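You operate a simulated robot arm through the tools that you are given. There is no shell and no other tool. Be economical: measure what you need, move in short steps, check, and stop when the job is done.

You are at the controls of a simulated two-armed robot. One attempt, no reset.

TASK
Take the used block out of the teal pad clamp.
Fine: stand the clamp next to the used tray, post toward it, hold it while you turn its knob free, block into that tray, clamp to the end of the desk; leave the other blocks and pads. Set down upright: teal pad clamp.

Only the result counts: the job must be done as asked and must still hold three seconds after the hand-in. Knocking over, shifting, dropping, spilling or breaking anything else fails it.

THE ROBOT
Two 7-joint arms with two-finger parallel grippers on one trunk, on a base that drives. Base frame: it is fixed to the floor where the robot stands at the start and does not move with it; the origin is under the middle of the robot, x ahead of it, y to its left, z up. Units: mm, degrees, N and s.
The left shoulder is at the start at [60, 144, 926], the right one opposite. With the tool pointing down near the work surface each hand reaches from about 100 to 660 mm from the robot's upright axis, wherever it stands, measured 20 degrees to its own side. Places, roughly: desk [500, 700, 800]; end of the desk [500, 0, 800]; grey used pad [750, 1250, 1250]; used tray [500, 1000, 800]; white knob [500, -100, 900]. Payload 1.57 kg a hand.
The tool frame of a hand sits at the grasp point between the pads (the TCP): z along the fingers, y along the line on which they close. The tips reach 30 mm beyond it. Largest opening 110 mm; finger width 24, thickness 12; the body of the gripper, 48 by 112 mm, starts 78 mm behind the TCP.
Orientation is that of the tool frame in the base frame, as a unit quaternion [x, y, z, w]. With the fingers straight down and closing along the base's y, the tool's x points along the base's -x, its y along +y and its z along -z.

THE INTERFACE
- The arms move only by the tool arm_command. It takes "left_motion", "right_motion" or both (then of equal length, played together; a hand with none holds still); each is a list that holds one entry, the list of rows, each a list of 6 numbers: the shift along the base's x, y, z in m, then the turn, a rotation vector about the base's x, y, z in degrees. In form: [[[tx, ty, tz, rx, ry, rz], ...]]. A call has 1 to 12 rows; each row is the pose to reach, as a shift and turn from the pose commanded when the call began. "left_fingers" and "right_fingers" are, for a hand that has rows, the gripper command, from -1 (fully open) to 1 (shut), values between in proportion, set as the call begins (left out, the last holds). Each row takes 0.2 s and may step no farther than 50 mm and 8.6 degrees from the row before; otherwise, or with a gripper value out of range, the whole call is refused. Where a pose cannot be reached the arm comes as near as it can. A force on the tool above 90 N (or 10 N above the force at the start of the call, whichever is more), or a blocked arm, ends the call early, and 0.2 s more pass. Each finger travels about 45 mm/s and halts on what it meets, pressing with about 36 N; the grip force reading is that of the motor and also rises with nothing between the fingers. The clock runs only during rows and for 0.2 s after the last one: add rows that repeat a pose to give the fingers time. The reply holds the time, the measured pose of the TCP, the force on the tool along the base axes, the opening and the grip force, in the units named above and with some noise, with the torque about the TCP (base axes, N m) and any sound that the robot's microphone picked up.
- Cameras (640 x 400 px; columns grow to the right, rows downward): "scene" is now at [27.6, 50.1, 1532.4]; the picture's right is [0.65, -0.76, 0.00], its down [-0.60, -0.51, -0.62] and it looks along [0.47, 0.40, -0.79] (base axes); focal length 256 px, centre (320, 200). "left" rides on the left gripper at [70, -16, -141] in its tool frame; the picture's right is [0.23, 0.97, 0.00], its down [-0.86, 0.20, -0.48] and it looks along [-0.47, 0.11, 0.88] (tool axes); focal length 222 px, centre (320, 200). "right" rides on the right gripper at [70, 16, -141] in its tool frame; the picture's right is [-0.23, 0.97, 0.00], its down [-0.86, -0.20, -0.48] and it looks along [-0.47, -0.11, 0.88] (tool axes); focal length 222 px, centre (320, 200). There is no depth. A picture from a camera that has moved, and an enlarged one, comes with that camera's place and axes in the base frame and with its lens.
- camera(camera): a new picture of that camera. No time passes.
- move_column(by): slides the trunk up (or, below 0, down) by that many mm; the arms and the scene camera ride with it, the base frame stays. It gives what a move gives, with no picture.
- drive_base(legs): drives the robot by 1 to 6 legs, each [ahead, left, turn to the left] in mm, mm and degrees, along the robot's own axes; the way and the turn of a leg run together, so that a leg with both is an arc; at most 1500 mm and 180 degrees a leg. The arms and the cameras ride along, it lands a little off, and it stops where it bumps. It gives what a move gives.
- head_to(pan, tilt): turns the head with the scene camera to pan (to the left, within 86 degrees either way) and tilt (down, from -29 to 69), counted from straight ahead of the robot. It gives what a move gives.
- close_up(camera, box): a new picture of the part [left, top, right, bottom] of that camera's present view, enlarged. No time passes.
- hand_in(): hands the job in; it is judged then, once.

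Go step by step. Nothing tells you exact positions but the pictures and the camera data: compare them with the known pose of the tool, close in by small moves and look again before you grip or let go. The budget is 120 turns and 108 pictures, counting those below and the enlarged ones. Unless the task says otherwise, let go and move clear before handing in, and close with one line.

The tools are called after "Request:" as a command line: name --argument value ..., lists and objects as JSON in quotes. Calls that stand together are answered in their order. arm_command: Moves the arms, as the interface text tells. Its arguments: {"type":"object","properties":{"left_motion":{"type":"array","items":{"type":"array","items":{"type":"array","items":{"type":"number"}}}},"left_fingers":{"type":"number"},"right_motion":{"type":"array","items":{"type":"array","items":{"type":"array","items":{"type":"number"}}}},"right_fingers":{"type":"number"}},"required":[]} The other tools are called the same way: move_column (by) slides the trunk up or down; drive_base (legs) drives the base; head_to (pan, tilt) turns the head that bears the scene camera; camera (camera) takes a picture; close_up (camera, box) takes an enlarged picture of a part of a camera's view; hand_in () hands the job in.

At the start:

```text
time: 0.0
left_ee_pos: [448.4, 368.4, 999.2]
left_ee_rot: [0.001, 1.0, 0.0, 0.0]
left_wrist_force: [-1.1, -1.4, -0.8]
left_wrist_torque: [0.04, 0.0, -0.01]
left_finger_gap: 110.1
left_grasp_force: 0.0
right_ee_pos: [531.4, -40.5, 999.7]
right_ee_rot: [0.001, 1.0, 0.0, 0.0]
right_wrist_force: [0.3, 0.3, 0.3]
right_wrist_torque: [0.0, 0.03, 0.0]
right_finger_gap: 109.9
right_grasp_force: 0.1
trunk travel left (down, up): [-525.0, 65.0]
robot x, y, heading: [1.3, -3.3, 0.1]
head pan, tilt: [40.7, 51.7]
```

scene: 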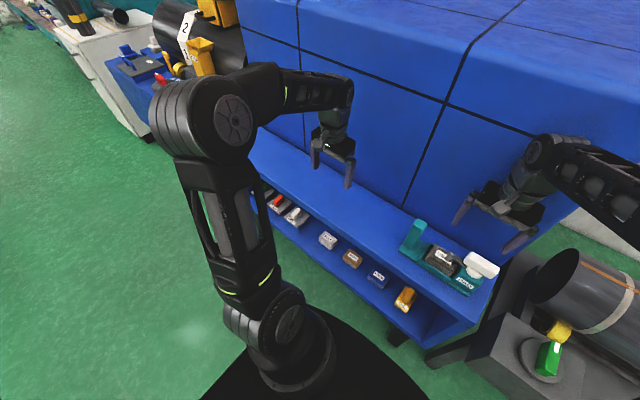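
right: 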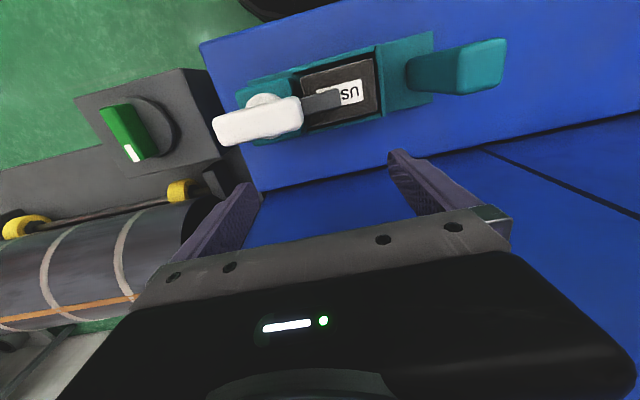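
left: 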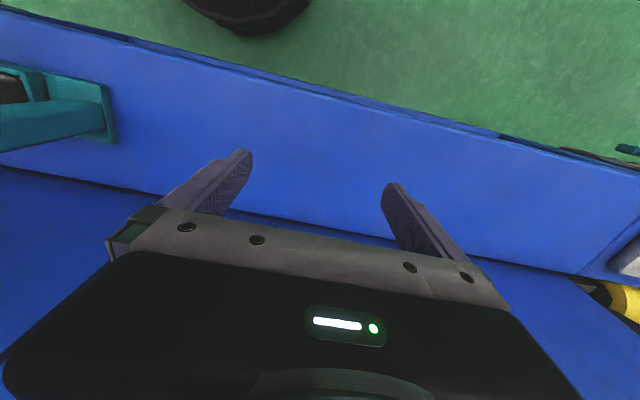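

I see a blue desk running to the left, with the teal clamp (white knob, grey post block, "US.." block) near its right end. I'll take closer looks at the clamp and at the far left for the used tray.

Request:
close_up --camera "scene" --box '[380, 200, 520, 300]'

Request:
close_up --camera "right" --box '[200, 20, 520, 220]'

Request:
head_to --pan 70 --tilt 40

Request:
camera --camera "scene"

```text
4.00 times, centred on (450, 250) of scene
camera zoom: at [27.6, 50.1, 1532.4], right [0.65, -0.76, 0.0], down [-0.6, -0.51, -0.62], along [0.47, 0.4, -0.79], focal length 1022 px, centre (-200, 0)
```

zoom: 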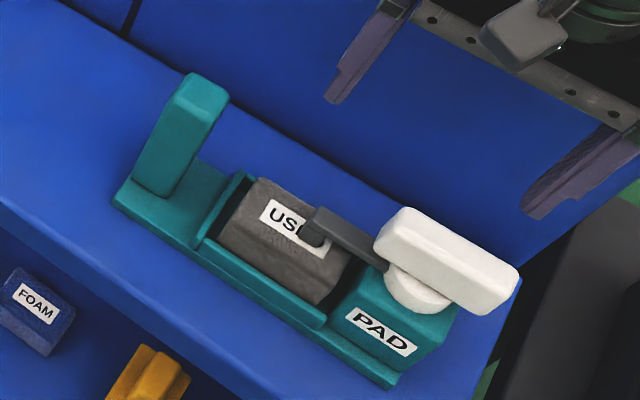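

```text
2.00 times, centred on (360, 120) of right
camera zoom: at [460.6, -20.7, 1140.9], right [0.23, 0.97, 0.0], down [0.86, -0.2, 0.48], along [0.47, -0.11, -0.88], focal length 444 px, centre (240, 360)
```

zoom: 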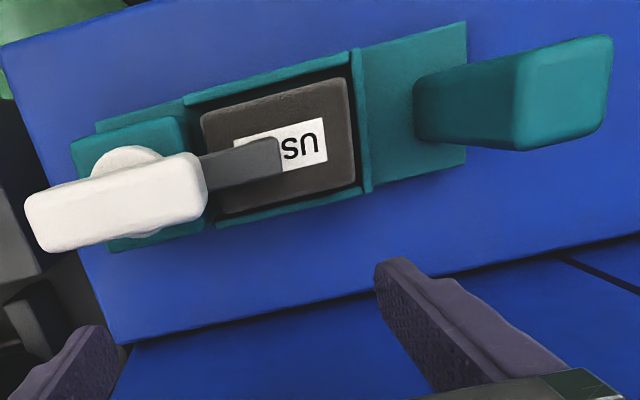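

```text
time: 0.9
left_ee_pos: [451.2, 367.1, 999.7]
left_ee_rot: [0.0, 1.0, 0.0, 0.001]
left_wrist_force: [-1.0, 0.6, 0.5]
left_wrist_torque: [0.01, 0.0, 0.02]
left_finger_gap: 109.9
left_grasp_force: 0.1
right_ee_pos: [530.4, -38.1, 999.8]
right_ee_rot: [0.0, 1.0, 0.0, 0.0]
right_wrist_force: [0.3, 0.6, 0.0]
right_wrist_torque: [0.02, -0.04, 0.0]
right_finger_gap: 110.1
right_grasp_force: 0.0
trunk travel left (down, up): [-525.0, 65.0]
robot x, y, heading: [1.1, 1.3, 0.2]
head pan, tilt: [70.0, 40.0]
```

```text
102 pictures are left
camera scene: at [-0.4, 80.8, 1548.9], right [0.94, -0.34, 0.0], down [-0.22, -0.6, -0.77], along [0.26, 0.72, -0.64], focal length 256 px, centre (320, 200)
```

scene: 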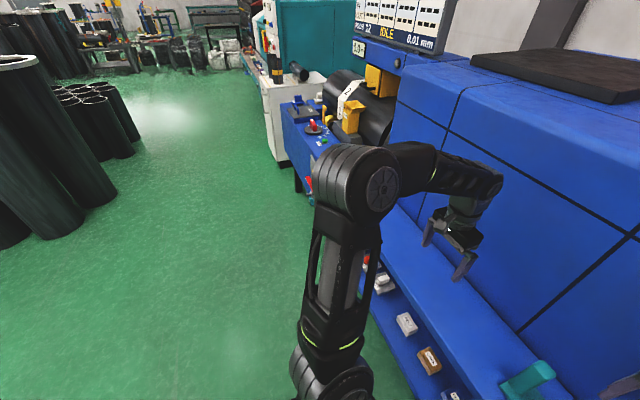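

The clamp sits near [477, 0, 850] with its post toward +y. The left arm hides the tray region, so I'll take a closer look there.

Request:
arm_command --left_motion '[[[0, -0.05, 0, 0, 0, 0], [0, -0.1, 0, 0, 0, 0], [0, -0.15, 0, 0, 0, 0], [0, -0.15, 0, 0, 0, 0]]]'

Request:
head_to --pan 50 --tilt 45

Request:
camera --camera "scene"

Request:
close_up --camera "scene" --box '[160, 60, 320, 260]'

```text
time: 1.9
left_ee_pos: [447.8, 215.6, 999.3]
left_ee_rot: [0.0, 1.0, 0.0, 0.0]
left_wrist_force: [-0.1, 0.2, 1.1]
left_wrist_torque: [-0.03, -0.03, -0.01]
left_finger_gap: 109.9
left_grasp_force: 0.1
right_ee_pos: [531.3, -37.9, 999.5]
right_ee_rot: [-0.001, 1.0, 0.0, 0.0]
right_wrist_force: [0.4, 0.6, -0.3]
right_wrist_torque: [0.0, 0.01, -0.01]
right_finger_gap: 110.0
right_grasp_force: 0.1
trunk travel left (down, up): [-525.0, 65.0]
robot x, y, heading: [-0.9, 0.8, 0.0]
head pan, tilt: [70.0, 40.0]
```

```text
time: 2.8
left_ee_pos: [447.7, 215.2, 999.8]
left_ee_rot: [0.0, 1.0, 0.0, 0.0]
left_wrist_force: [-0.2, 0.1, 0.5]
left_wrist_torque: [-0.01, 0.0, -0.01]
left_finger_gap: 110.0
left_grasp_force: 0.0
right_ee_pos: [530.5, -38.8, 998.0]
right_ee_rot: [0.0, 1.0, 0.0, -0.001]
right_wrist_force: [0.6, 0.1, -0.1]
right_wrist_torque: [0.0, -0.01, -0.02]
right_finger_gap: 109.9
right_grasp_force: 0.1
trunk travel left (down, up): [-525.0, 65.0]
robot x, y, heading: [-2.6, 0.3, -0.2]
head pan, tilt: [50.0, 45.0]
```

```text
101 pictures are left
camera scene: at [22.7, 63.3, 1541.7], right [0.77, -0.64, 0.0], down [-0.45, -0.54, -0.71], along [0.45, 0.54, -0.71], focal length 256 px, centre (320, 200)
```

scene: 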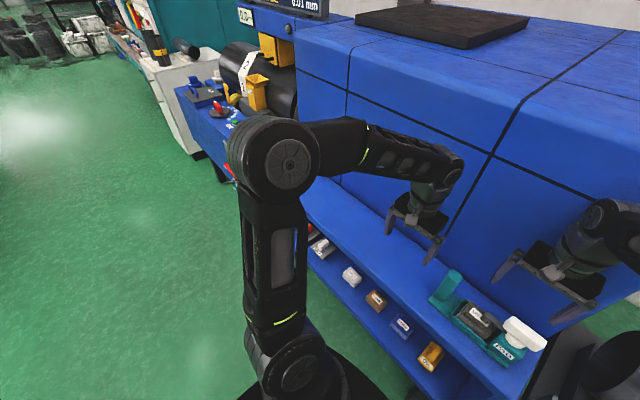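

```text
2.00 times, centred on (240, 160) of scene
camera zoom: at [22.7, 63.3, 1541.7], right [0.77, -0.64, 0.0], down [-0.45, -0.54, -0.71], along [0.45, 0.54, -0.71], focal length 511 px, centre (480, 280)
```

zoom: 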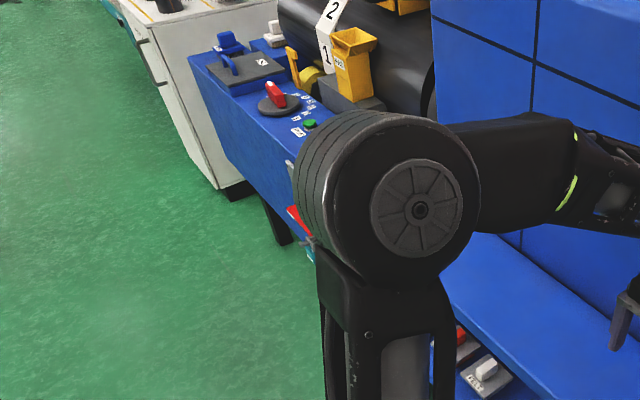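

The left shoulder blocks the view of the tray. I'll drive left for a look with the arms held high and near the body.

Request:
drive_base --legs '[[0, 500, 0]]'

Request:
head_to --pan 35 --tilt 50

Request:
camera --camera "scene"

Request:
camera --camera "left"

```text
time: 5.7
left_ee_pos: [446.4, 718.9, 998.2]
left_ee_rot: [0.0, 1.0, 0.0, 0.0]
left_wrist_force: [0.1, 0.6, 0.4]
left_wrist_torque: [-0.03, 0.02, 0.03]
left_finger_gap: 110.2
left_grasp_force: 0.1
right_ee_pos: [530.5, 463.0, 1000.9]
right_ee_rot: [0.0, 1.0, 0.0, 0.0]
right_wrist_force: [-0.7, -0.2, -0.7]
right_wrist_torque: [-0.03, 0.01, 0.0]
right_finger_gap: 110.2
right_grasp_force: 0.0
trunk travel left (down, up): [-525.0, 65.0]
robot x, y, heading: [-2.2, 504.1, 0.1]
head pan, tilt: [50.0, 45.0]
```

```text
time: 6.5
left_ee_pos: [446.3, 717.6, 998.6]
left_ee_rot: [-0.001, 1.0, 0.0, 0.0]
left_wrist_force: [-1.0, 0.4, 0.6]
left_wrist_torque: [0.0, -0.01, -0.01]
left_finger_gap: 109.9
left_grasp_force: 0.0
right_ee_pos: [530.6, 462.9, 999.3]
right_ee_rot: [-0.001, 1.0, 0.0, 0.0]
right_wrist_force: [-0.2, -0.4, 0.0]
right_wrist_torque: [0.0, 0.0, 0.03]
right_finger_gap: 109.8
right_grasp_force: 0.1
trunk travel left (down, up): [-525.0, 65.0]
robot x, y, heading: [-2.2, 502.7, 0.1]
head pan, tilt: [35.0, 50.0]
```

```text
99 pictures are left
camera scene: at [33.0, 546.5, 1534.7], right [0.58, -0.82, 0.0], down [-0.63, -0.44, -0.64], along [0.53, 0.37, -0.77], focal length 256 px, centre (320, 200)
```

scene: 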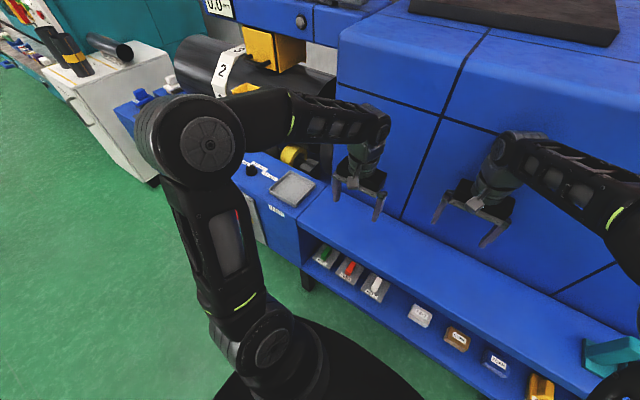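

```text
98 pictures are left
camera left: at [376.7, 700.7, 1141.1], right [-0.23, 0.97, 0.0], down [0.85, 0.2, 0.48], along [0.47, 0.11, -0.88], focal length 222 px, centre (320, 200)
```

left: 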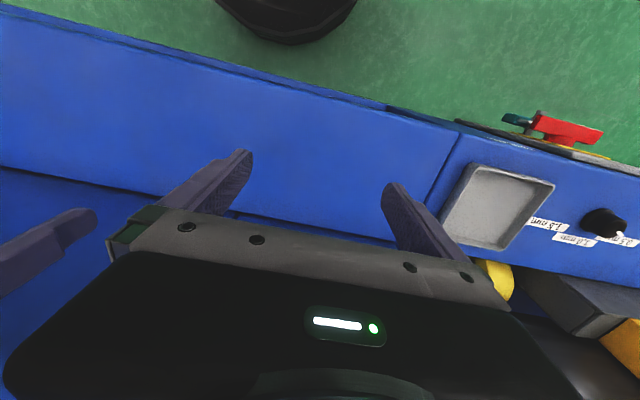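

The used tray looks like the pale tray on the blue cabinet at about [468, 968, 880]. I'll zoom in to check labels and surface heights.

Request:
close_up --camera "scene" --box '[230, 140, 390, 240]'

Request:
close_up --camera "left" --box '[380, 90, 640, 260]'

```text
4.00 times, centred on (310, 190) of scene
camera zoom: at [33.0, 546.5, 1534.7], right [0.58, -0.82, 0.0], down [-0.63, -0.44, -0.64], along [0.53, 0.37, -0.77], focal length 1022 px, centre (360, 240)
```

zoom: 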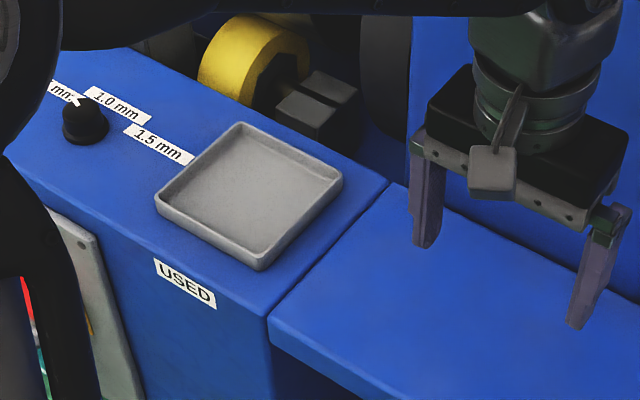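

```text
2.35 times, centred on (510, 175) of left
camera zoom: at [376.7, 700.7, 1141.1], right [-0.23, 0.97, 0.0], down [0.85, 0.2, 0.48], along [0.47, 0.11, -0.88], focal length 523 px, centre (-127, 259)
```

zoom: 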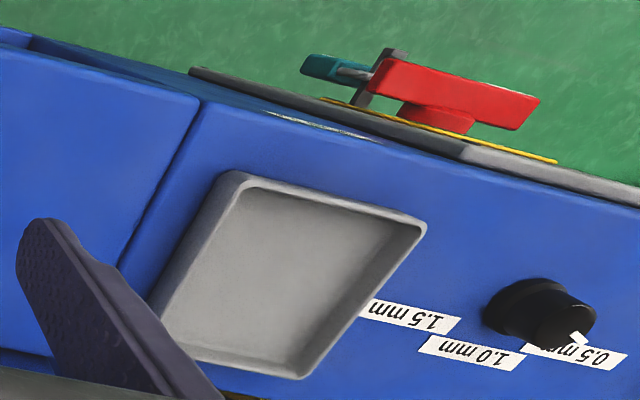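

The USED label confirms the tray, and the desk top is at z≈838 with its left end at y≈892. The clamp already has its post toward the tray, so I'll go back and grip the post with the left hand.

Request:
drive_base --legs '[[0, -500, 0]]'

Request:
arm_command --right_motion '[[[0, -0.05, 0.02, 0, 0, 0], [0, -0.09, 0.04, 0, 0, 0], [0, -0.13, 0.06, 0, 0, 0], [0, -0.16, 0.06, 0, 0, 0]]]'

Request:
camera --camera "left"

Request:
camera --camera "right"

```text
time: 9.4
left_ee_pos: [448.7, 219.0, 999.4]
left_ee_rot: [-0.005, 1.0, 0.0, 0.0]
left_wrist_force: [-0.3, 0.0, -1.3]
left_wrist_torque: [0.0, 0.0, -0.03]
left_finger_gap: 109.8
left_grasp_force: 0.1
right_ee_pos: [533.5, -35.7, 998.8]
right_ee_rot: [-0.004, 1.0, 0.001, 0.0]
right_wrist_force: [0.2, -0.4, 0.6]
right_wrist_torque: [0.02, -0.01, -0.01]
right_finger_gap: 110.0
right_grasp_force: 0.1
trunk travel left (down, up): [-525.0, 65.0]
robot x, y, heading: [-0.1, 0.8, 0.7]
head pan, tilt: [35.0, 50.0]
```

```text
refused: row 1 steps farther than a row can; nothing moved
```

```text
95 pictures are left
camera left: at [377.9, 202.0, 1141.3], right [-0.24, 0.97, 0.0], down [0.85, 0.21, 0.48], along [0.46, 0.11, -0.88], focal length 222 px, centre (320, 200)
```

left: 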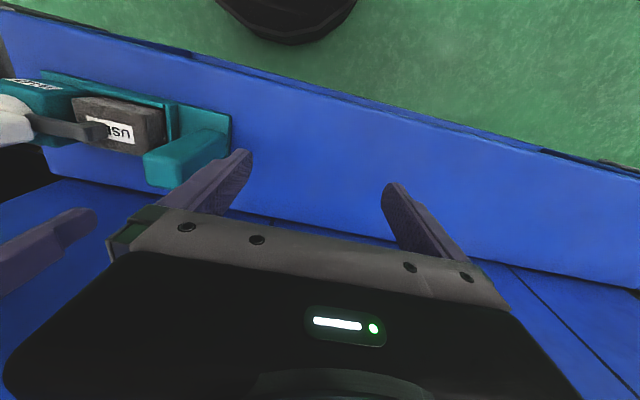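

```text
94 pictures are left
camera right: at [463.0, -16.8, 1140.9], right [0.22, 0.98, 0.0], down [0.86, -0.19, 0.48], along [0.47, -0.1, -0.88], focal length 222 px, centre (320, 200)
```

right: 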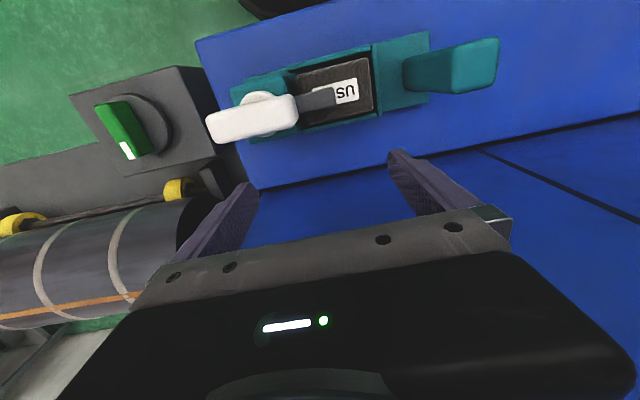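

The post is about at [480, 88]. I'll zoom in on it from the left camera to refine, and move the right hand away.

Request:
close_up --camera "left" --box '[0, 60, 260, 222]'

Request:
arm_command --right_motion '[[[0, -0.04, 0.02, 0, 0, 0], [0, -0.08, 0.03, 0, 0, 0], [0, -0.12, 0.04, 0, 0, 0], [0, -0.16, 0.05, 0, 0, 0]]]'

Request:
head_to --pan 0 --tilt 55

Request:
camera --camera "scene"

Request:
close_up --camera "scene" --box '[220, 120, 420, 245]'

```text
2.46 times, centred on (130, 141) of left
camera zoom: at [377.9, 202.0, 1141.3], right [-0.24, 0.97, 0.0], down [0.85, 0.21, 0.48], along [0.46, 0.11, -0.88], focal length 547 px, centre (788, 345)
```

zoom: 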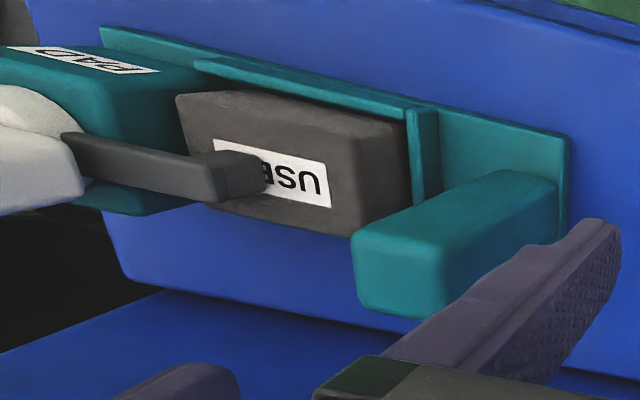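

```text
time: 10.4
left_ee_pos: [447.1, 218.9, 998.6]
left_ee_rot: [-0.004, 1.0, 0.001, 0.001]
left_wrist_force: [0.2, -0.2, 0.5]
left_wrist_torque: [0.03, 0.03, -0.02]
left_finger_gap: 109.9
left_grasp_force: 0.0
right_ee_pos: [532.7, -192.8, 1049.8]
right_ee_rot: [-0.005, 1.0, 0.0, 0.0]
right_wrist_force: [-0.9, 0.2, 0.4]
right_wrist_torque: [0.0, -0.03, 0.0]
right_finger_gap: 110.2
right_grasp_force: 0.0
trunk travel left (down, up): [-525.0, 65.0]
robot x, y, heading: [1.8, -0.1, 0.3]
head pan, tilt: [35.0, 50.0]
```

```text
time: 11.4
left_ee_pos: [448.6, 219.7, 998.2]
left_ee_rot: [-0.005, 1.0, 0.0, 0.0]
left_wrist_force: [0.0, -0.1, 0.0]
left_wrist_torque: [-0.02, -0.01, 0.02]
left_finger_gap: 109.9
left_grasp_force: 0.0
right_ee_pos: [532.8, -192.2, 1048.6]
right_ee_rot: [-0.003, 1.0, 0.0, 0.0]
right_wrist_force: [-0.8, -0.6, 0.1]
right_wrist_torque: [0.01, 0.0, -0.04]
right_finger_gap: 109.7
right_grasp_force: 0.1
trunk travel left (down, up): [-525.0, 65.0]
robot x, y, heading: [0.5, -1.3, 0.5]
head pan, tilt: [0.0, 55.0]
```

```text
92 pictures are left
camera scene: at [44.8, 1.8, 1528.2], right [0.01, -1.0, 0.0], down [-0.82, -0.01, -0.57], along [0.57, 0.01, -0.82], focal length 256 px, centre (320, 200)
```

scene: 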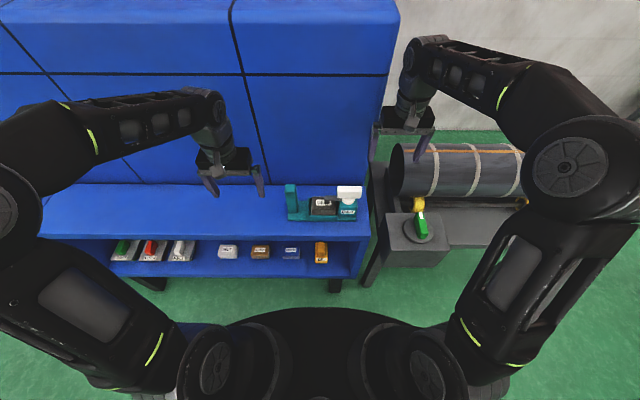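

```text
3.20 times, centred on (320, 182) of scene
camera zoom: at [44.8, 1.8, 1528.2], right [0.01, -1.0, 0.0], down [-0.82, -0.01, -0.57], along [0.57, 0.01, -0.82], focal length 818 px, centre (320, 256)
```

zoom: 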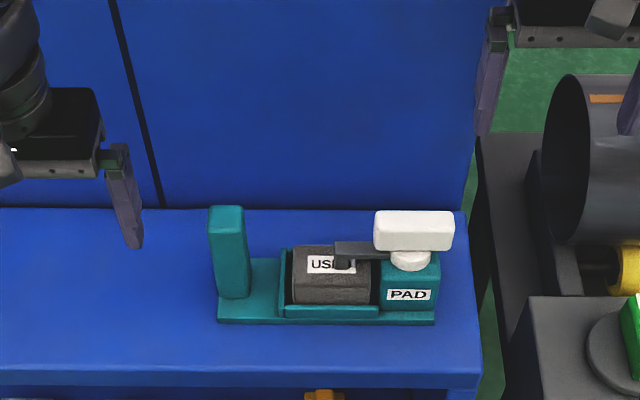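

In this view the clamp lies along y: base from y≈104 to -112, post centre about [481, 84] with its top at z≈958. I'll move the left hand above the post, half open.

Request:
arm_command --left_motion '[[[0, -0.02, 0.03, 0, 0, 0], [0.01, -0.06, 0.04, 0, 0, 0], [0.02, -0.1, 0.04, 0, 0, 0], [0.033, -0.135, 0.04, 0, 0, 0], [0.033, -0.135, 0.04, 0, 0, 0], [0.033, -0.135, 0.04, 0, 0, 0]]]' --left_fingers -0.4

Request:
camera --camera "left"

Request:
close_up --camera "scene" --box '[220, 120, 420, 245]'

```text
time: 12.8
left_ee_pos: [482.3, 85.4, 1038.2]
left_ee_rot: [-0.004, 1.0, -0.001, 0.0]
left_wrist_force: [1.1, -0.3, -0.1]
left_wrist_torque: [-0.01, -0.02, 0.02]
left_finger_gap: 77.1
left_grasp_force: 0.1
right_ee_pos: [531.9, -191.8, 1049.6]
right_ee_rot: [-0.004, 1.0, 0.001, 0.0]
right_wrist_force: [1.0, 1.0, -0.6]
right_wrist_torque: [0.01, 0.01, 0.01]
right_finger_gap: 110.3
right_grasp_force: 0.1
trunk travel left (down, up): [-525.0, 65.0]
robot x, y, heading: [2.2, -1.3, 0.6]
head pan, tilt: [0.0, 55.0]
```

```text
90 pictures are left
camera left: at [412.3, 67.8, 1180.5], right [-0.24, 0.97, 0.0], down [0.85, 0.21, 0.48], along [0.46, 0.11, -0.88], focal length 222 px, centre (320, 200)
```

left: 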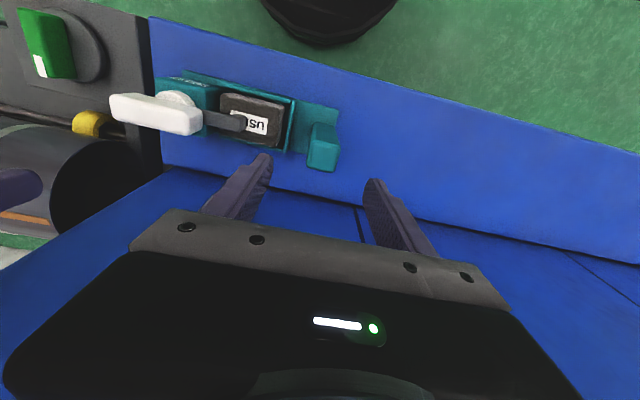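

```text
3.20 times, centred on (320, 182) of scene
camera zoom: at [45.0, 1.4, 1528.2], right [0.01, -1.0, 0.0], down [-0.82, -0.01, -0.57], along [0.57, 0.01, -0.82], focal length 818 px, centre (320, 256)
```

zoom: 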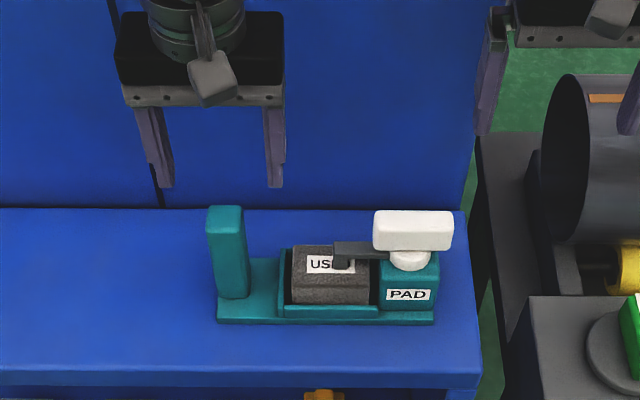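

The hand is over the post region. I'll zoom in to confirm the post top relative to the fingers before going down.

Request:
close_up --camera "left" --box '[200, 80, 440, 230]'

```text
2.67 times, centred on (320, 155) of left
camera zoom: at [412.3, 67.8, 1180.5], right [-0.24, 0.97, 0.0], down [0.85, 0.21, 0.48], along [0.46, 0.11, -0.88], focal length 592 px, centre (320, 320)
```

zoom: 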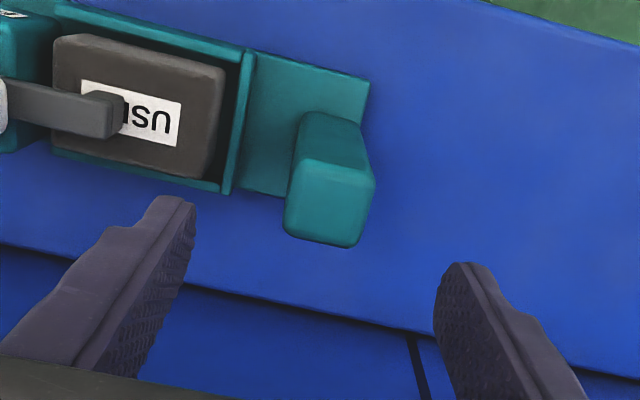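

Post top centre is at about [479, 87]. I'll descend straight to z≈925, with tips at ~895 above the block.

Request:
arm_command --left_motion '[[[-0.003, 0.002, -0.04, 0, 0, 0], [-0.003, 0.002, -0.07, 0, 0, 0], [-0.003, 0.002, -0.09, 0, 0, 0], [-0.003, 0.002, -0.105, 0, 0, 0], [-0.003, 0.002, -0.115, 0, 0, 0], [-0.003, 0.002, -0.115, 0, 0, 0]]]'

Request:
close_up --camera "scene" --box '[220, 120, 420, 245]'

Request:
camera --camera "left"

```text
time: 14.2
left_ee_pos: [480.3, 87.3, 924.4]
left_ee_rot: [-0.005, 1.0, -0.001, 0.001]
left_wrist_force: [0.9, -0.1, 0.7]
left_wrist_torque: [0.0, 0.03, -0.03]
left_finger_gap: 77.1
left_grasp_force: 0.0
right_ee_pos: [532.6, -191.8, 1049.3]
right_ee_rot: [-0.005, 1.0, 0.0, 0.0]
right_wrist_force: [-0.5, -0.2, -0.4]
right_wrist_torque: [0.03, 0.0, 0.01]
right_finger_gap: 110.0
right_grasp_force: 0.1
trunk travel left (down, up): [-525.0, 65.0]
robot x, y, heading: [0.4, -1.2, 0.4]
head pan, tilt: [0.0, 55.0]
```

```text
3.20 times, centred on (320, 182) of scene
camera zoom: at [44.7, 1.6, 1528.2], right [0.01, -1.0, 0.0], down [-0.82, -0.01, -0.57], along [0.57, 0.01, -0.82], focal length 818 px, centre (320, 256)
```

zoom: 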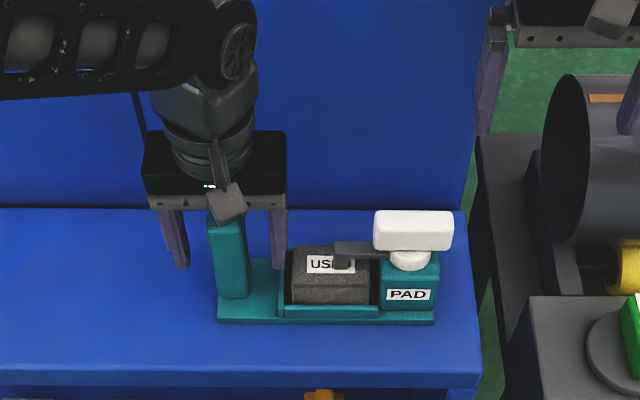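

```text
86 pictures are left
camera left: at [409.3, 70.0, 1066.2], right [-0.24, 0.97, 0.0], down [0.85, 0.21, 0.48], along [0.47, 0.11, -0.88], focal length 222 px, centre (320, 200)
```

left: 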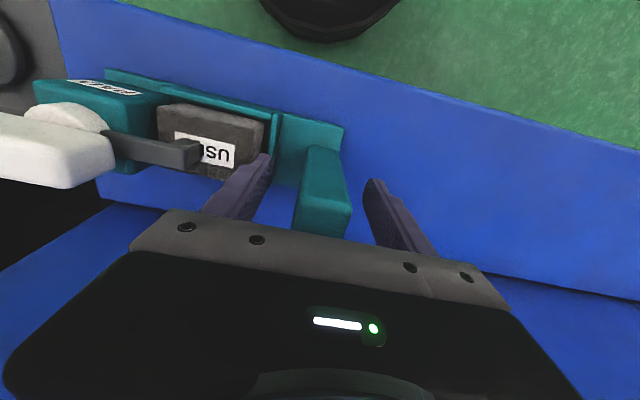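

The post is centred between the fingers. Closing.

Request:
arm_command --left_motion '[[[0, 0, 0, 0, 0, 0], [0, 0, 0, 0, 0, 0], [0, 0, 0, 0, 0, 0], [0, 0, 0, 0, 0, 0], [0, 0, 0, 0, 0, 0]]]' --left_fingers 1

Request:
camera --camera "left"

Request:
close_up --camera "scene" --box '[220, 120, 420, 245]'

```text
time: 15.4
left_ee_pos: [479.1, 88.1, 923.3]
left_ee_rot: [-0.004, 1.0, 0.0, 0.0]
left_wrist_force: [-1.2, 0.9, 0.2]
left_wrist_torque: [-0.02, 0.01, -0.16]
left_finger_gap: 31.9
left_grasp_force: 35.6
right_ee_pos: [531.9, -192.8, 1050.0]
right_ee_rot: [-0.005, 1.0, 0.0, 0.0]
right_wrist_force: [0.0, -0.7, 0.3]
right_wrist_torque: [0.0, -0.03, -0.02]
right_finger_gap: 110.0
right_grasp_force: 0.0
trunk travel left (down, up): [-525.0, 65.0]
robot x, y, heading: [1.5, -0.5, 0.8]
head pan, tilt: [0.0, 55.0]
```

```text
85 pictures are left
camera left: at [409.2, 70.1, 1066.3], right [-0.24, 0.97, 0.0], down [0.85, 0.21, 0.48], along [0.46, 0.11, -0.88], focal length 222 px, centre (320, 200)
```

left: 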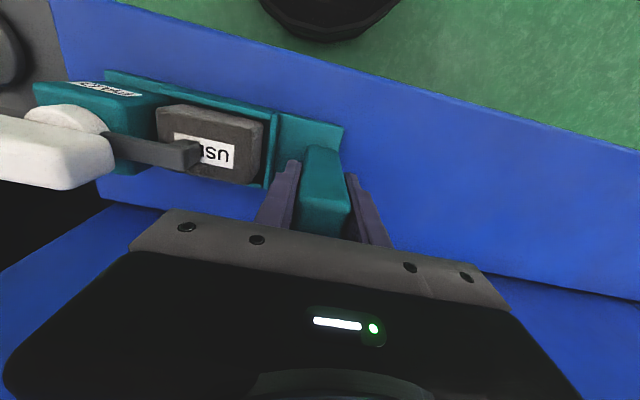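

```text
3.20 times, centred on (320, 182) of scene
camera zoom: at [44.7, 1.7, 1528.2], right [0.01, -1.0, 0.0], down [-0.82, -0.01, -0.57], along [0.57, 0.01, -0.82], focal length 818 px, centre (320, 256)
```

zoom: 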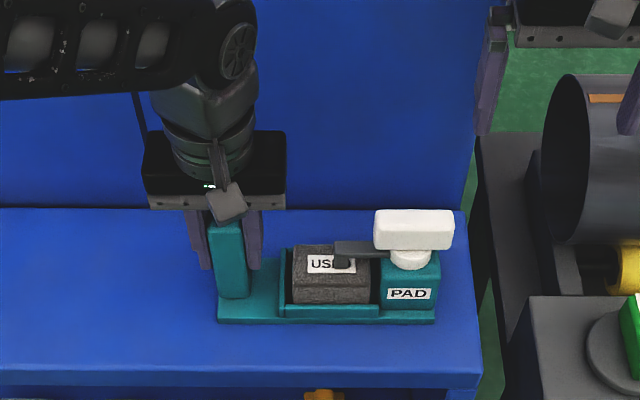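

Gripped at 32 mm. Lifting slowly to see whether the clamp hangs level.

Request:
arm_command --left_motion '[[[0, 0, 0.005, 0, 0, 0], [0, 0, 0.012, 0, 0, 0], [0, 0, 0.02, 0, 0, 0], [0, 0, 0.03, 0, 0, 0], [0, 0, 0.03, 0, 0, 0]]]'

Request:
close_up --camera "scene" --box '[220, 120, 420, 245]'

```text
time: 16.6
left_ee_pos: [478.0, 87.8, 954.2]
left_ee_rot: [-0.004, 1.0, 0.0, -0.001]
left_wrist_force: [-0.2, -1.2, -5.0]
left_wrist_torque: [0.58, -0.06, 0.03]
left_finger_gap: 31.9
left_grasp_force: 35.8
right_ee_pos: [533.3, -191.9, 1050.4]
right_ee_rot: [-0.005, 1.0, 0.0, 0.0]
right_wrist_force: [-0.5, 0.1, -0.5]
right_wrist_torque: [0.01, -0.02, -0.04]
right_finger_gap: 109.8
right_grasp_force: 0.0
trunk travel left (down, up): [-525.0, 65.0]
robot x, y, heading: [2.9, 3.0, 0.5]
head pan, tilt: [0.0, 55.0]
```

```text
3.20 times, centred on (320, 182) of scene
camera zoom: at [45.3, 1.6, 1528.2], right [0.01, -1.0, 0.0], down [-0.82, -0.01, -0.57], along [0.57, 0.01, -0.82], focal length 818 px, centre (320, 256)
```

zoom: 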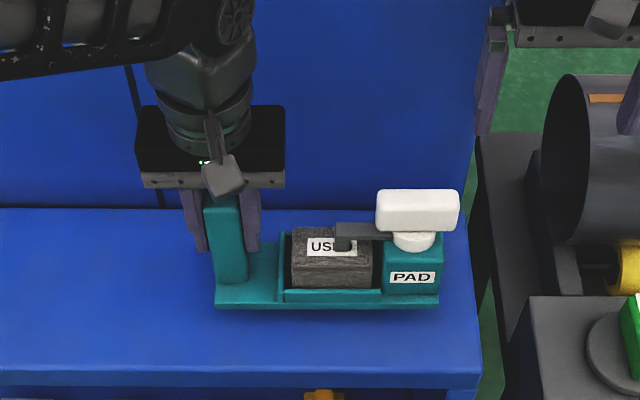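

It hangs level at 5 N. I'll lift a bit more and drive left 765 mm to bring it beside the tray.

Request:
arm_command --left_motion '[[[0, 0, 0.015, 0, 0, 0], [0, 0, 0.03, 0, 0, 0], [0, 0, 0.03, 0, 0, 0]]]'

Request:
drive_base --legs '[[0, 400, 0], [0, 365, 0]]'

Request:
head_to --pan 12 --tilt 55

Request:
camera --camera "scene"

Request:
camera --camera "left"

```text
time: 17.4
left_ee_pos: [477.2, 89.1, 983.9]
left_ee_rot: [-0.004, 1.0, -0.001, 0.0]
left_wrist_force: [-0.4, -0.4, -6.1]
left_wrist_torque: [0.56, 0.02, -0.01]
left_finger_gap: 31.8
left_grasp_force: 36.1
right_ee_pos: [532.1, -191.0, 1049.7]
right_ee_rot: [-0.004, 1.0, 0.0, 0.0]
right_wrist_force: [-0.1, -0.5, 0.2]
right_wrist_torque: [-0.02, -0.01, -0.02]
right_finger_gap: 110.3
right_grasp_force: 0.0
trunk travel left (down, up): [-525.0, 65.0]
robot x, y, heading: [2.4, -0.4, 0.7]
head pan, tilt: [0.0, 55.0]
```

```text
time: 21.9
left_ee_pos: [475.9, 850.5, 983.1]
left_ee_rot: [0.001, 1.0, -0.001, 0.0]
left_wrist_force: [-0.7, 0.0, -5.1]
left_wrist_torque: [0.53, -0.04, 0.0]
left_finger_gap: 31.8
left_grasp_force: 35.9
right_ee_pos: [527.2, 572.3, 1049.0]
right_ee_rot: [0.001, 1.0, 0.0, 0.0]
right_wrist_force: [0.0, 0.6, -0.1]
right_wrist_torque: [0.0, 0.0, 0.03]
right_finger_gap: 110.1
right_grasp_force: 0.0
trunk travel left (down, up): [-525.0, 65.0]
robot x, y, heading: [-3.5, 768.4, 0.0]
head pan, tilt: [0.0, 55.0]
```

```text
time: 22.6
left_ee_pos: [475.6, 850.4, 981.9]
left_ee_rot: [0.0, 1.0, 0.001, 0.001]
left_wrist_force: [0.2, 0.1, -5.0]
left_wrist_torque: [0.57, -0.01, 0.0]
left_finger_gap: 31.7
left_grasp_force: 35.5
right_ee_pos: [528.1, 571.1, 1049.0]
right_ee_rot: [0.001, 1.0, 0.001, 0.0]
right_wrist_force: [0.4, 0.4, -0.3]
right_wrist_torque: [0.01, 0.01, 0.02]
right_finger_gap: 109.7
right_grasp_force: 0.2
trunk travel left (down, up): [-525.0, 65.0]
robot x, y, heading: [-1.9, 766.0, 0.2]
head pan, tilt: [12.0, 55.0]
```

```text
82 pictures are left
camera scene: at [41.1, 783.6, 1528.2], right [0.21, -0.98, 0.0], down [-0.8, -0.17, -0.57], along [0.56, 0.12, -0.82], focal length 256 px, centre (320, 200)
```

scene: 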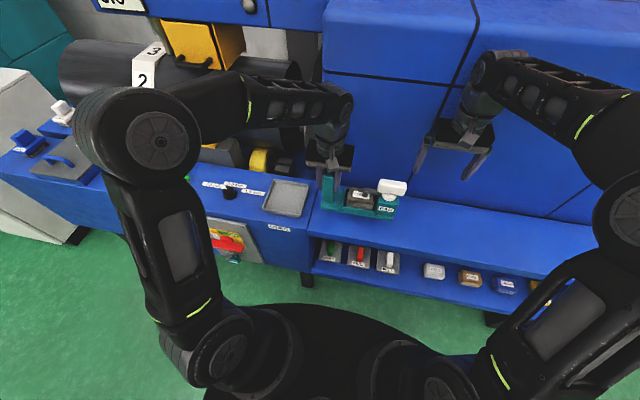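

```text
81 pictures are left
camera left: at [405.8, 833.6, 1125.1], right [-0.23, 0.97, 0.0], down [0.86, 0.2, 0.48], along [0.47, 0.11, -0.88], focal length 222 px, centre (320, 200)
```

left: 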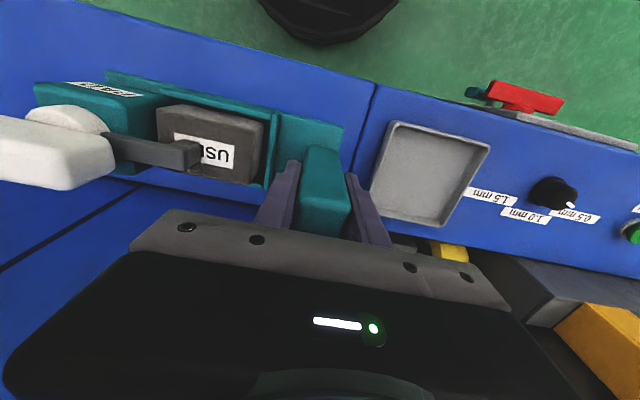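

The clamp's post end is about 20 mm short of the cabinet seam, right beside the tray. I'll lower it to the height it stood at (TCP z≈923).

Request:
arm_command --left_motion '[[[0, 0, -0.025, 0, 0, 0], [0, 0, -0.045, 0, 0, 0], [0, 0, -0.053, 0, 0, 0], [0, 0, -0.056, 0, 0, 0], [0, 0, -0.058, 0, 0, 0], [0, 0, -0.059, 0, 0, 0], [0, 0, -0.06, 0, 0, 0]]]'

Request:
close_up --camera "scene" --box '[240, 130, 440, 255]'

```text
time: 24.2
left_ee_pos: [475.7, 850.6, 924.8]
left_ee_rot: [0.0, 1.0, 0.0, 0.0]
left_wrist_force: [-0.4, -0.4, 2.6]
left_wrist_torque: [0.29, 0.39, -0.04]
left_finger_gap: 31.9
left_grasp_force: 36.4
right_ee_pos: [528.0, 569.3, 1051.0]
right_ee_rot: [0.001, 1.0, 0.0, 0.0]
right_wrist_force: [0.6, -0.6, -0.2]
right_wrist_torque: [0.02, -0.01, 0.0]
right_finger_gap: 109.9
right_grasp_force: 0.1
trunk travel left (down, up): [-525.0, 65.0]
robot x, y, heading: [-2.1, 765.6, 0.1]
head pan, tilt: [12.0, 55.0]
```

```text
3.20 times, centred on (340, 192) of scene
camera zoom: at [40.5, 783.6, 1528.4], right [0.21, -0.98, 0.0], down [-0.8, -0.17, -0.57], along [0.56, 0.12, -0.82], focal length 818 px, centre (256, 224)
```

zoom: 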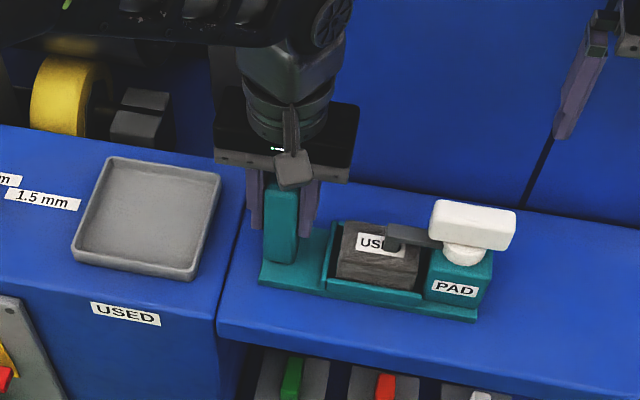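

The clamp stands on the desk (contact felt), its post nearest the tray; the left hand keeps holding. I'll bring the right hand over the knob at about [482, 682], turned 90° so that the fingers close across the handle.

Request:
arm_command --right_motion '[[[-0.004, 0.008, 0, 0, 0, 7.5], [-0.008, 0.016, 0, 0, 0, 15], [-0.012, 0.024, 0, 0, 0, 22.5], [-0.016, 0.032, 0, 0, 0, 30], [-0.02, 0.04, 0, 0, 0, 37.5], [-0.024, 0.048, 0, 0, 0, 45], [-0.028, 0.056, 0, 0, 0, 52.5], [-0.032, 0.064, 0, 0, 0, 60], [-0.036, 0.072, 0, 0, 0, 67.5], [-0.04, 0.08, 0, 0, 0, 75], [-0.043, 0.09, 0, 0, 0, 82.5], [-0.046, 0.1, 0, 0, 0, 90]]]'

Request:
camera --camera "right"

Request:
camera --camera "scene"

```text
time: 26.8
left_ee_pos: [475.8, 849.2, 923.9]
left_ee_rot: [0.0, 1.0, 0.0, 0.001]
left_wrist_force: [3.5, -0.8, 15.4]
left_wrist_torque: [-0.13, 0.44, 0.05]
left_finger_gap: 31.6
left_grasp_force: 36.4
right_ee_pos: [481.0, 670.3, 1050.2]
right_ee_rot: [0.707, -0.707, 0.0, 0.0]
right_wrist_force: [0.6, -0.4, 0.3]
right_wrist_torque: [-0.02, -0.03, -0.01]
right_finger_gap: 109.7
right_grasp_force: 0.1
trunk travel left (down, up): [-525.0, 65.0]
robot x, y, heading: [3.1, 771.8, 0.1]
head pan, tilt: [12.0, 55.0]
```

```text
79 pictures are left
camera right: at [465.1, 602.4, 1191.4], right [-0.97, 0.23, 0.0], down [0.2, 0.86, 0.48], along [0.11, 0.47, -0.88], focal length 222 px, centre (320, 200)
```

right: 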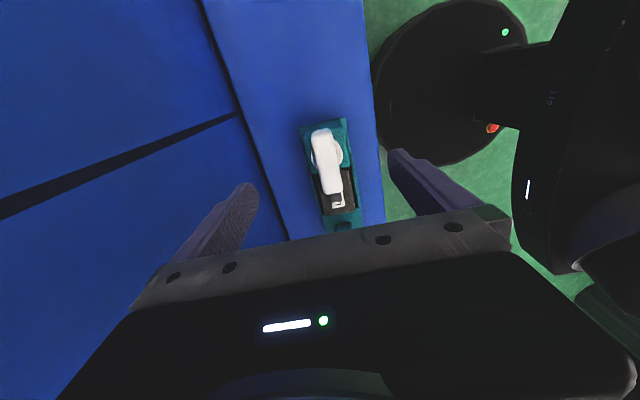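

```text
78 pictures are left
camera scene: at [40.1, 783.4, 1528.3], right [0.21, -0.98, 0.0], down [-0.8, -0.17, -0.57], along [0.56, 0.12, -0.82], focal length 256 px, centre (320, 200)
```

scene: 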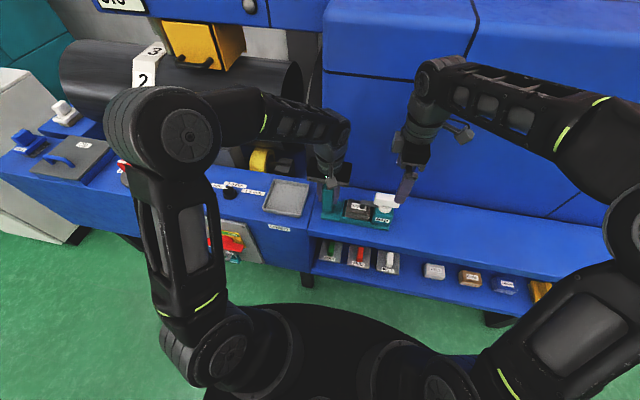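

The right hand is above and right of the knob. I'll zoom in for its exact place.

Request:
close_up --camera "right" --box '[240, 100, 420, 240]'

Request:
close_up --camera "scene" --box '[310, 160, 430, 240]'

```text
2.86 times, centred on (330, 170) of right
camera zoom: at [465.1, 602.4, 1191.4], right [-0.97, 0.23, 0.0], down [0.2, 0.86, 0.48], along [0.11, 0.47, -0.88], focal length 635 px, centre (291, 286)
```

zoom: 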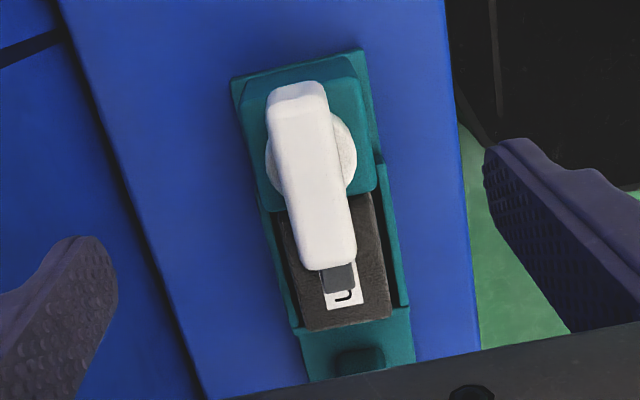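

```text
5.00 times, centred on (370, 200) of scene
camera zoom: at [40.1, 783.4, 1528.3], right [0.21, -0.98, 0.0], down [-0.8, -0.17, -0.57], along [0.56, 0.12, -0.82], focal length 1277 px, centre (70, 200)
```

zoom: 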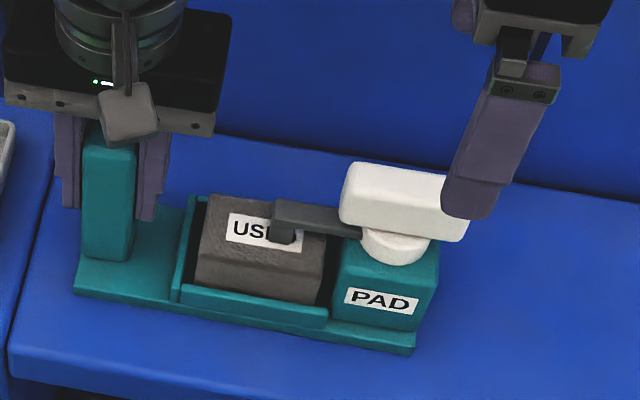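

I put the knob pivot at about [476, 685], handle along y, handle top around z≈940. I'll move above it, opening 60 mm, and look again.

Request:
arm_command --right_motion '[[[-0.002, 0.007, -0.02, 0, 0, 0], [-0.004, 0.015, -0.04, 0, 0, 0], [-0.005, 0.015, -0.055, 0, 0, 0], [-0.005, 0.015, -0.065, 0, 0, 0], [-0.005, 0.015, -0.065, 0, 0, 0]]]' --right_fingers -0.1

Request:
camera --camera "right"

Request:
close_up --camera "scene" --box '[310, 160, 430, 240]'

```text
time: 28.0
left_ee_pos: [475.1, 850.1, 923.0]
left_ee_rot: [0.0, 1.0, 0.0, 0.0]
left_wrist_force: [4.9, -0.9, 18.1]
left_wrist_torque: [-0.09, 0.47, 0.2]
left_finger_gap: 32.0
left_grasp_force: 35.9
right_ee_pos: [477.2, 685.1, 984.6]
right_ee_rot: [-0.707, 0.708, 0.0, 0.0]
right_wrist_force: [-0.3, 0.5, 0.2]
right_wrist_torque: [-0.03, 0.0, -0.01]
right_finger_gap: 60.6
right_grasp_force: 0.1
trunk travel left (down, up): [-525.0, 65.0]
robot x, y, heading: [0.4, 771.7, -0.0]
head pan, tilt: [12.0, 55.0]
```

```text
75 pictures are left
camera right: at [459.8, 618.0, 1125.3], right [-0.97, 0.23, 0.0], down [0.2, 0.85, 0.48], along [0.11, 0.47, -0.88], focal length 222 px, centre (320, 200)
```

right: 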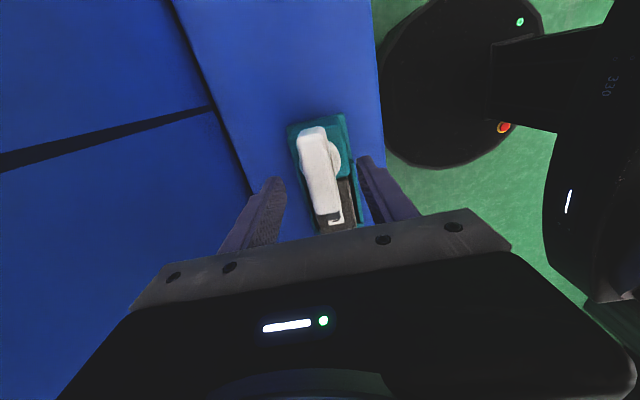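

```text
5.00 times, centred on (370, 200) of scene
camera zoom: at [40.0, 783.4, 1528.3], right [0.21, -0.98, 0.0], down [-0.8, -0.17, -0.57], along [0.56, 0.12, -0.82], focal length 1277 px, centre (70, 200)
```

zoom: 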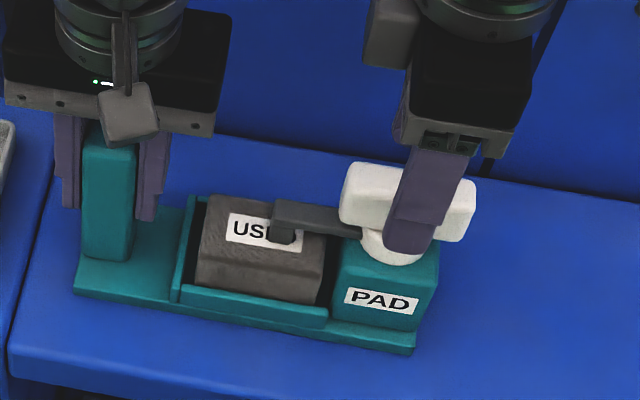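

The handle top is about z≈955 and its underside about 925; the fingers are centred on it. I'll go down to tips at z≈931 and close on the handle.

Request:
arm_command --right_motion '[[[0, 0, -0.01, 0, 0, 0], [0, 0, -0.018, 0, 0, 0], [0, 0, -0.024, 0, 0, 0], [0, 0, -0.024, 0, 0, 0]]]'

Request:
camera --camera "right"

Request:
close_up --camera "scene" --box '[310, 160, 430, 240]'

```text
time: 29.0
left_ee_pos: [476.1, 850.6, 923.6]
left_ee_rot: [0.0, 1.0, 0.0, 0.001]
left_wrist_force: [5.6, 0.0, 19.6]
left_wrist_torque: [-0.12, 0.46, 0.21]
left_finger_gap: 32.0
left_grasp_force: 36.5
right_ee_pos: [476.0, 686.5, 961.3]
right_ee_rot: [-0.706, 0.708, 0.0, 0.0]
right_wrist_force: [0.3, 0.3, 0.4]
right_wrist_torque: [-0.02, 0.01, -0.01]
right_finger_gap: 60.4
right_grasp_force: 0.1
trunk travel left (down, up): [-525.0, 65.0]
robot x, y, heading: [-0.2, 768.4, -0.1]
head pan, tilt: [12.0, 55.0]
```

```text
73 pictures are left
camera right: at [459.2, 618.2, 1101.9], right [-0.97, 0.23, 0.0], down [0.2, 0.85, 0.48], along [0.11, 0.47, -0.88], focal length 222 px, centre (320, 200)
```

right: 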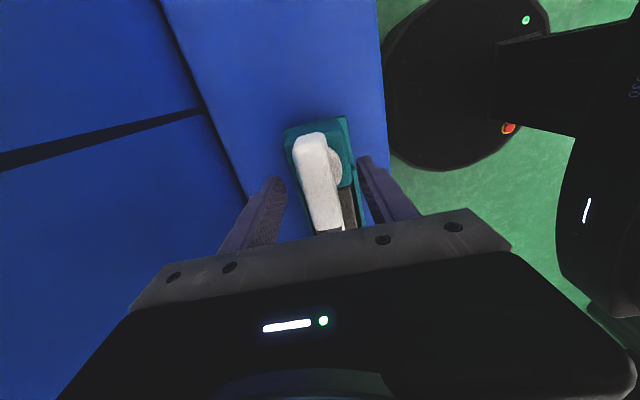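

```text
5.00 times, centred on (370, 200) of scene
camera zoom: at [40.0, 783.4, 1528.3], right [0.21, -0.98, 0.0], down [-0.8, -0.17, -0.57], along [0.56, 0.12, -0.82], focal length 1277 px, centre (70, 200)
```

zoom: 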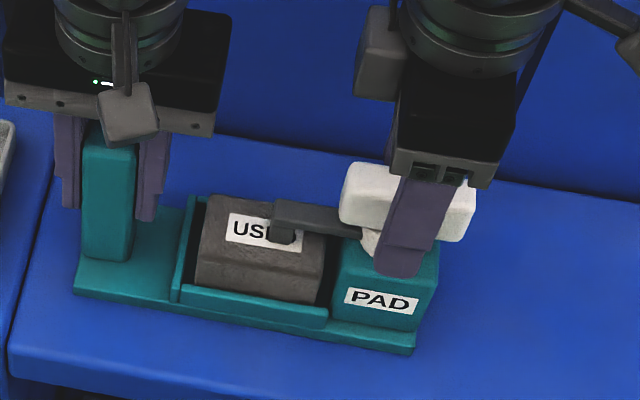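

Everything is clear; closing on the handle.

Request:
arm_command --right_motion '[[[0, 0, 0, 0, 0, 0], [0, 0, 0, 0, 0, 0], [0, 0, 0, 0, 0, 0], [0, 0, 0, 0, 0, 0]]]' --right_fingers 1

Request:
close_up --camera "scene" --box '[310, 160, 430, 240]'

Request:
close_up --camera "right" --box '[240, 100, 420, 240]'

```text
time: 30.0
left_ee_pos: [476.0, 850.2, 924.3]
left_ee_rot: [0.0, 1.0, -0.001, 0.0]
left_wrist_force: [3.5, 0.9, 21.1]
left_wrist_torque: [-0.25, 0.25, 0.0]
left_finger_gap: 31.7
left_grasp_force: 35.9
right_ee_pos: [476.5, 686.0, 961.4]
right_ee_rot: [-0.706, 0.708, 0.0, 0.0]
right_wrist_force: [1.5, 0.9, 0.0]
right_wrist_torque: [0.05, 0.07, 0.01]
right_finger_gap: 23.9
right_grasp_force: 29.2
trunk travel left (down, up): [-525.0, 65.0]
robot x, y, heading: [0.5, 765.5, 0.1]
head pan, tilt: [12.0, 55.0]
```

```text
5.00 times, centred on (370, 200) of scene
camera zoom: at [40.0, 783.4, 1528.3], right [0.21, -0.98, 0.0], down [-0.8, -0.17, -0.57], along [0.56, 0.12, -0.82], focal length 1277 px, centre (70, 200)
```

zoom: 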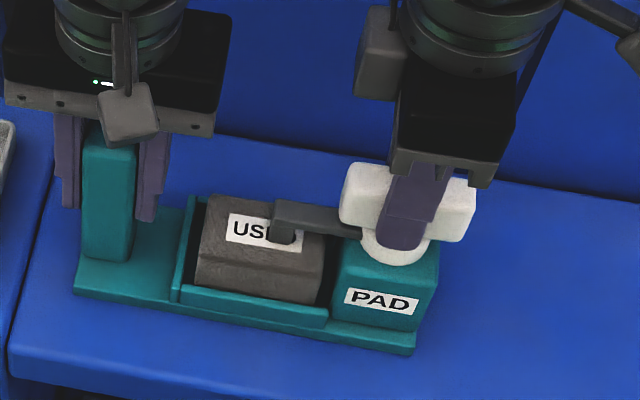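

```text
2.86 times, centred on (330, 170) of right
camera zoom: at [459.2, 618.2, 1102.1], right [-0.97, 0.23, 0.0], down [0.2, 0.85, 0.48], along [0.11, 0.47, -0.88], focal length 635 px, centre (291, 286)
```

zoom: 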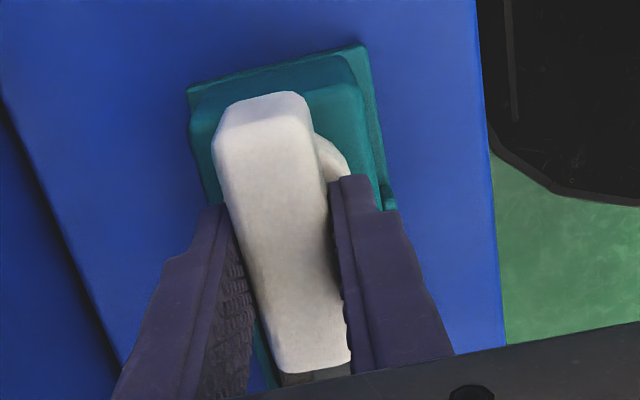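

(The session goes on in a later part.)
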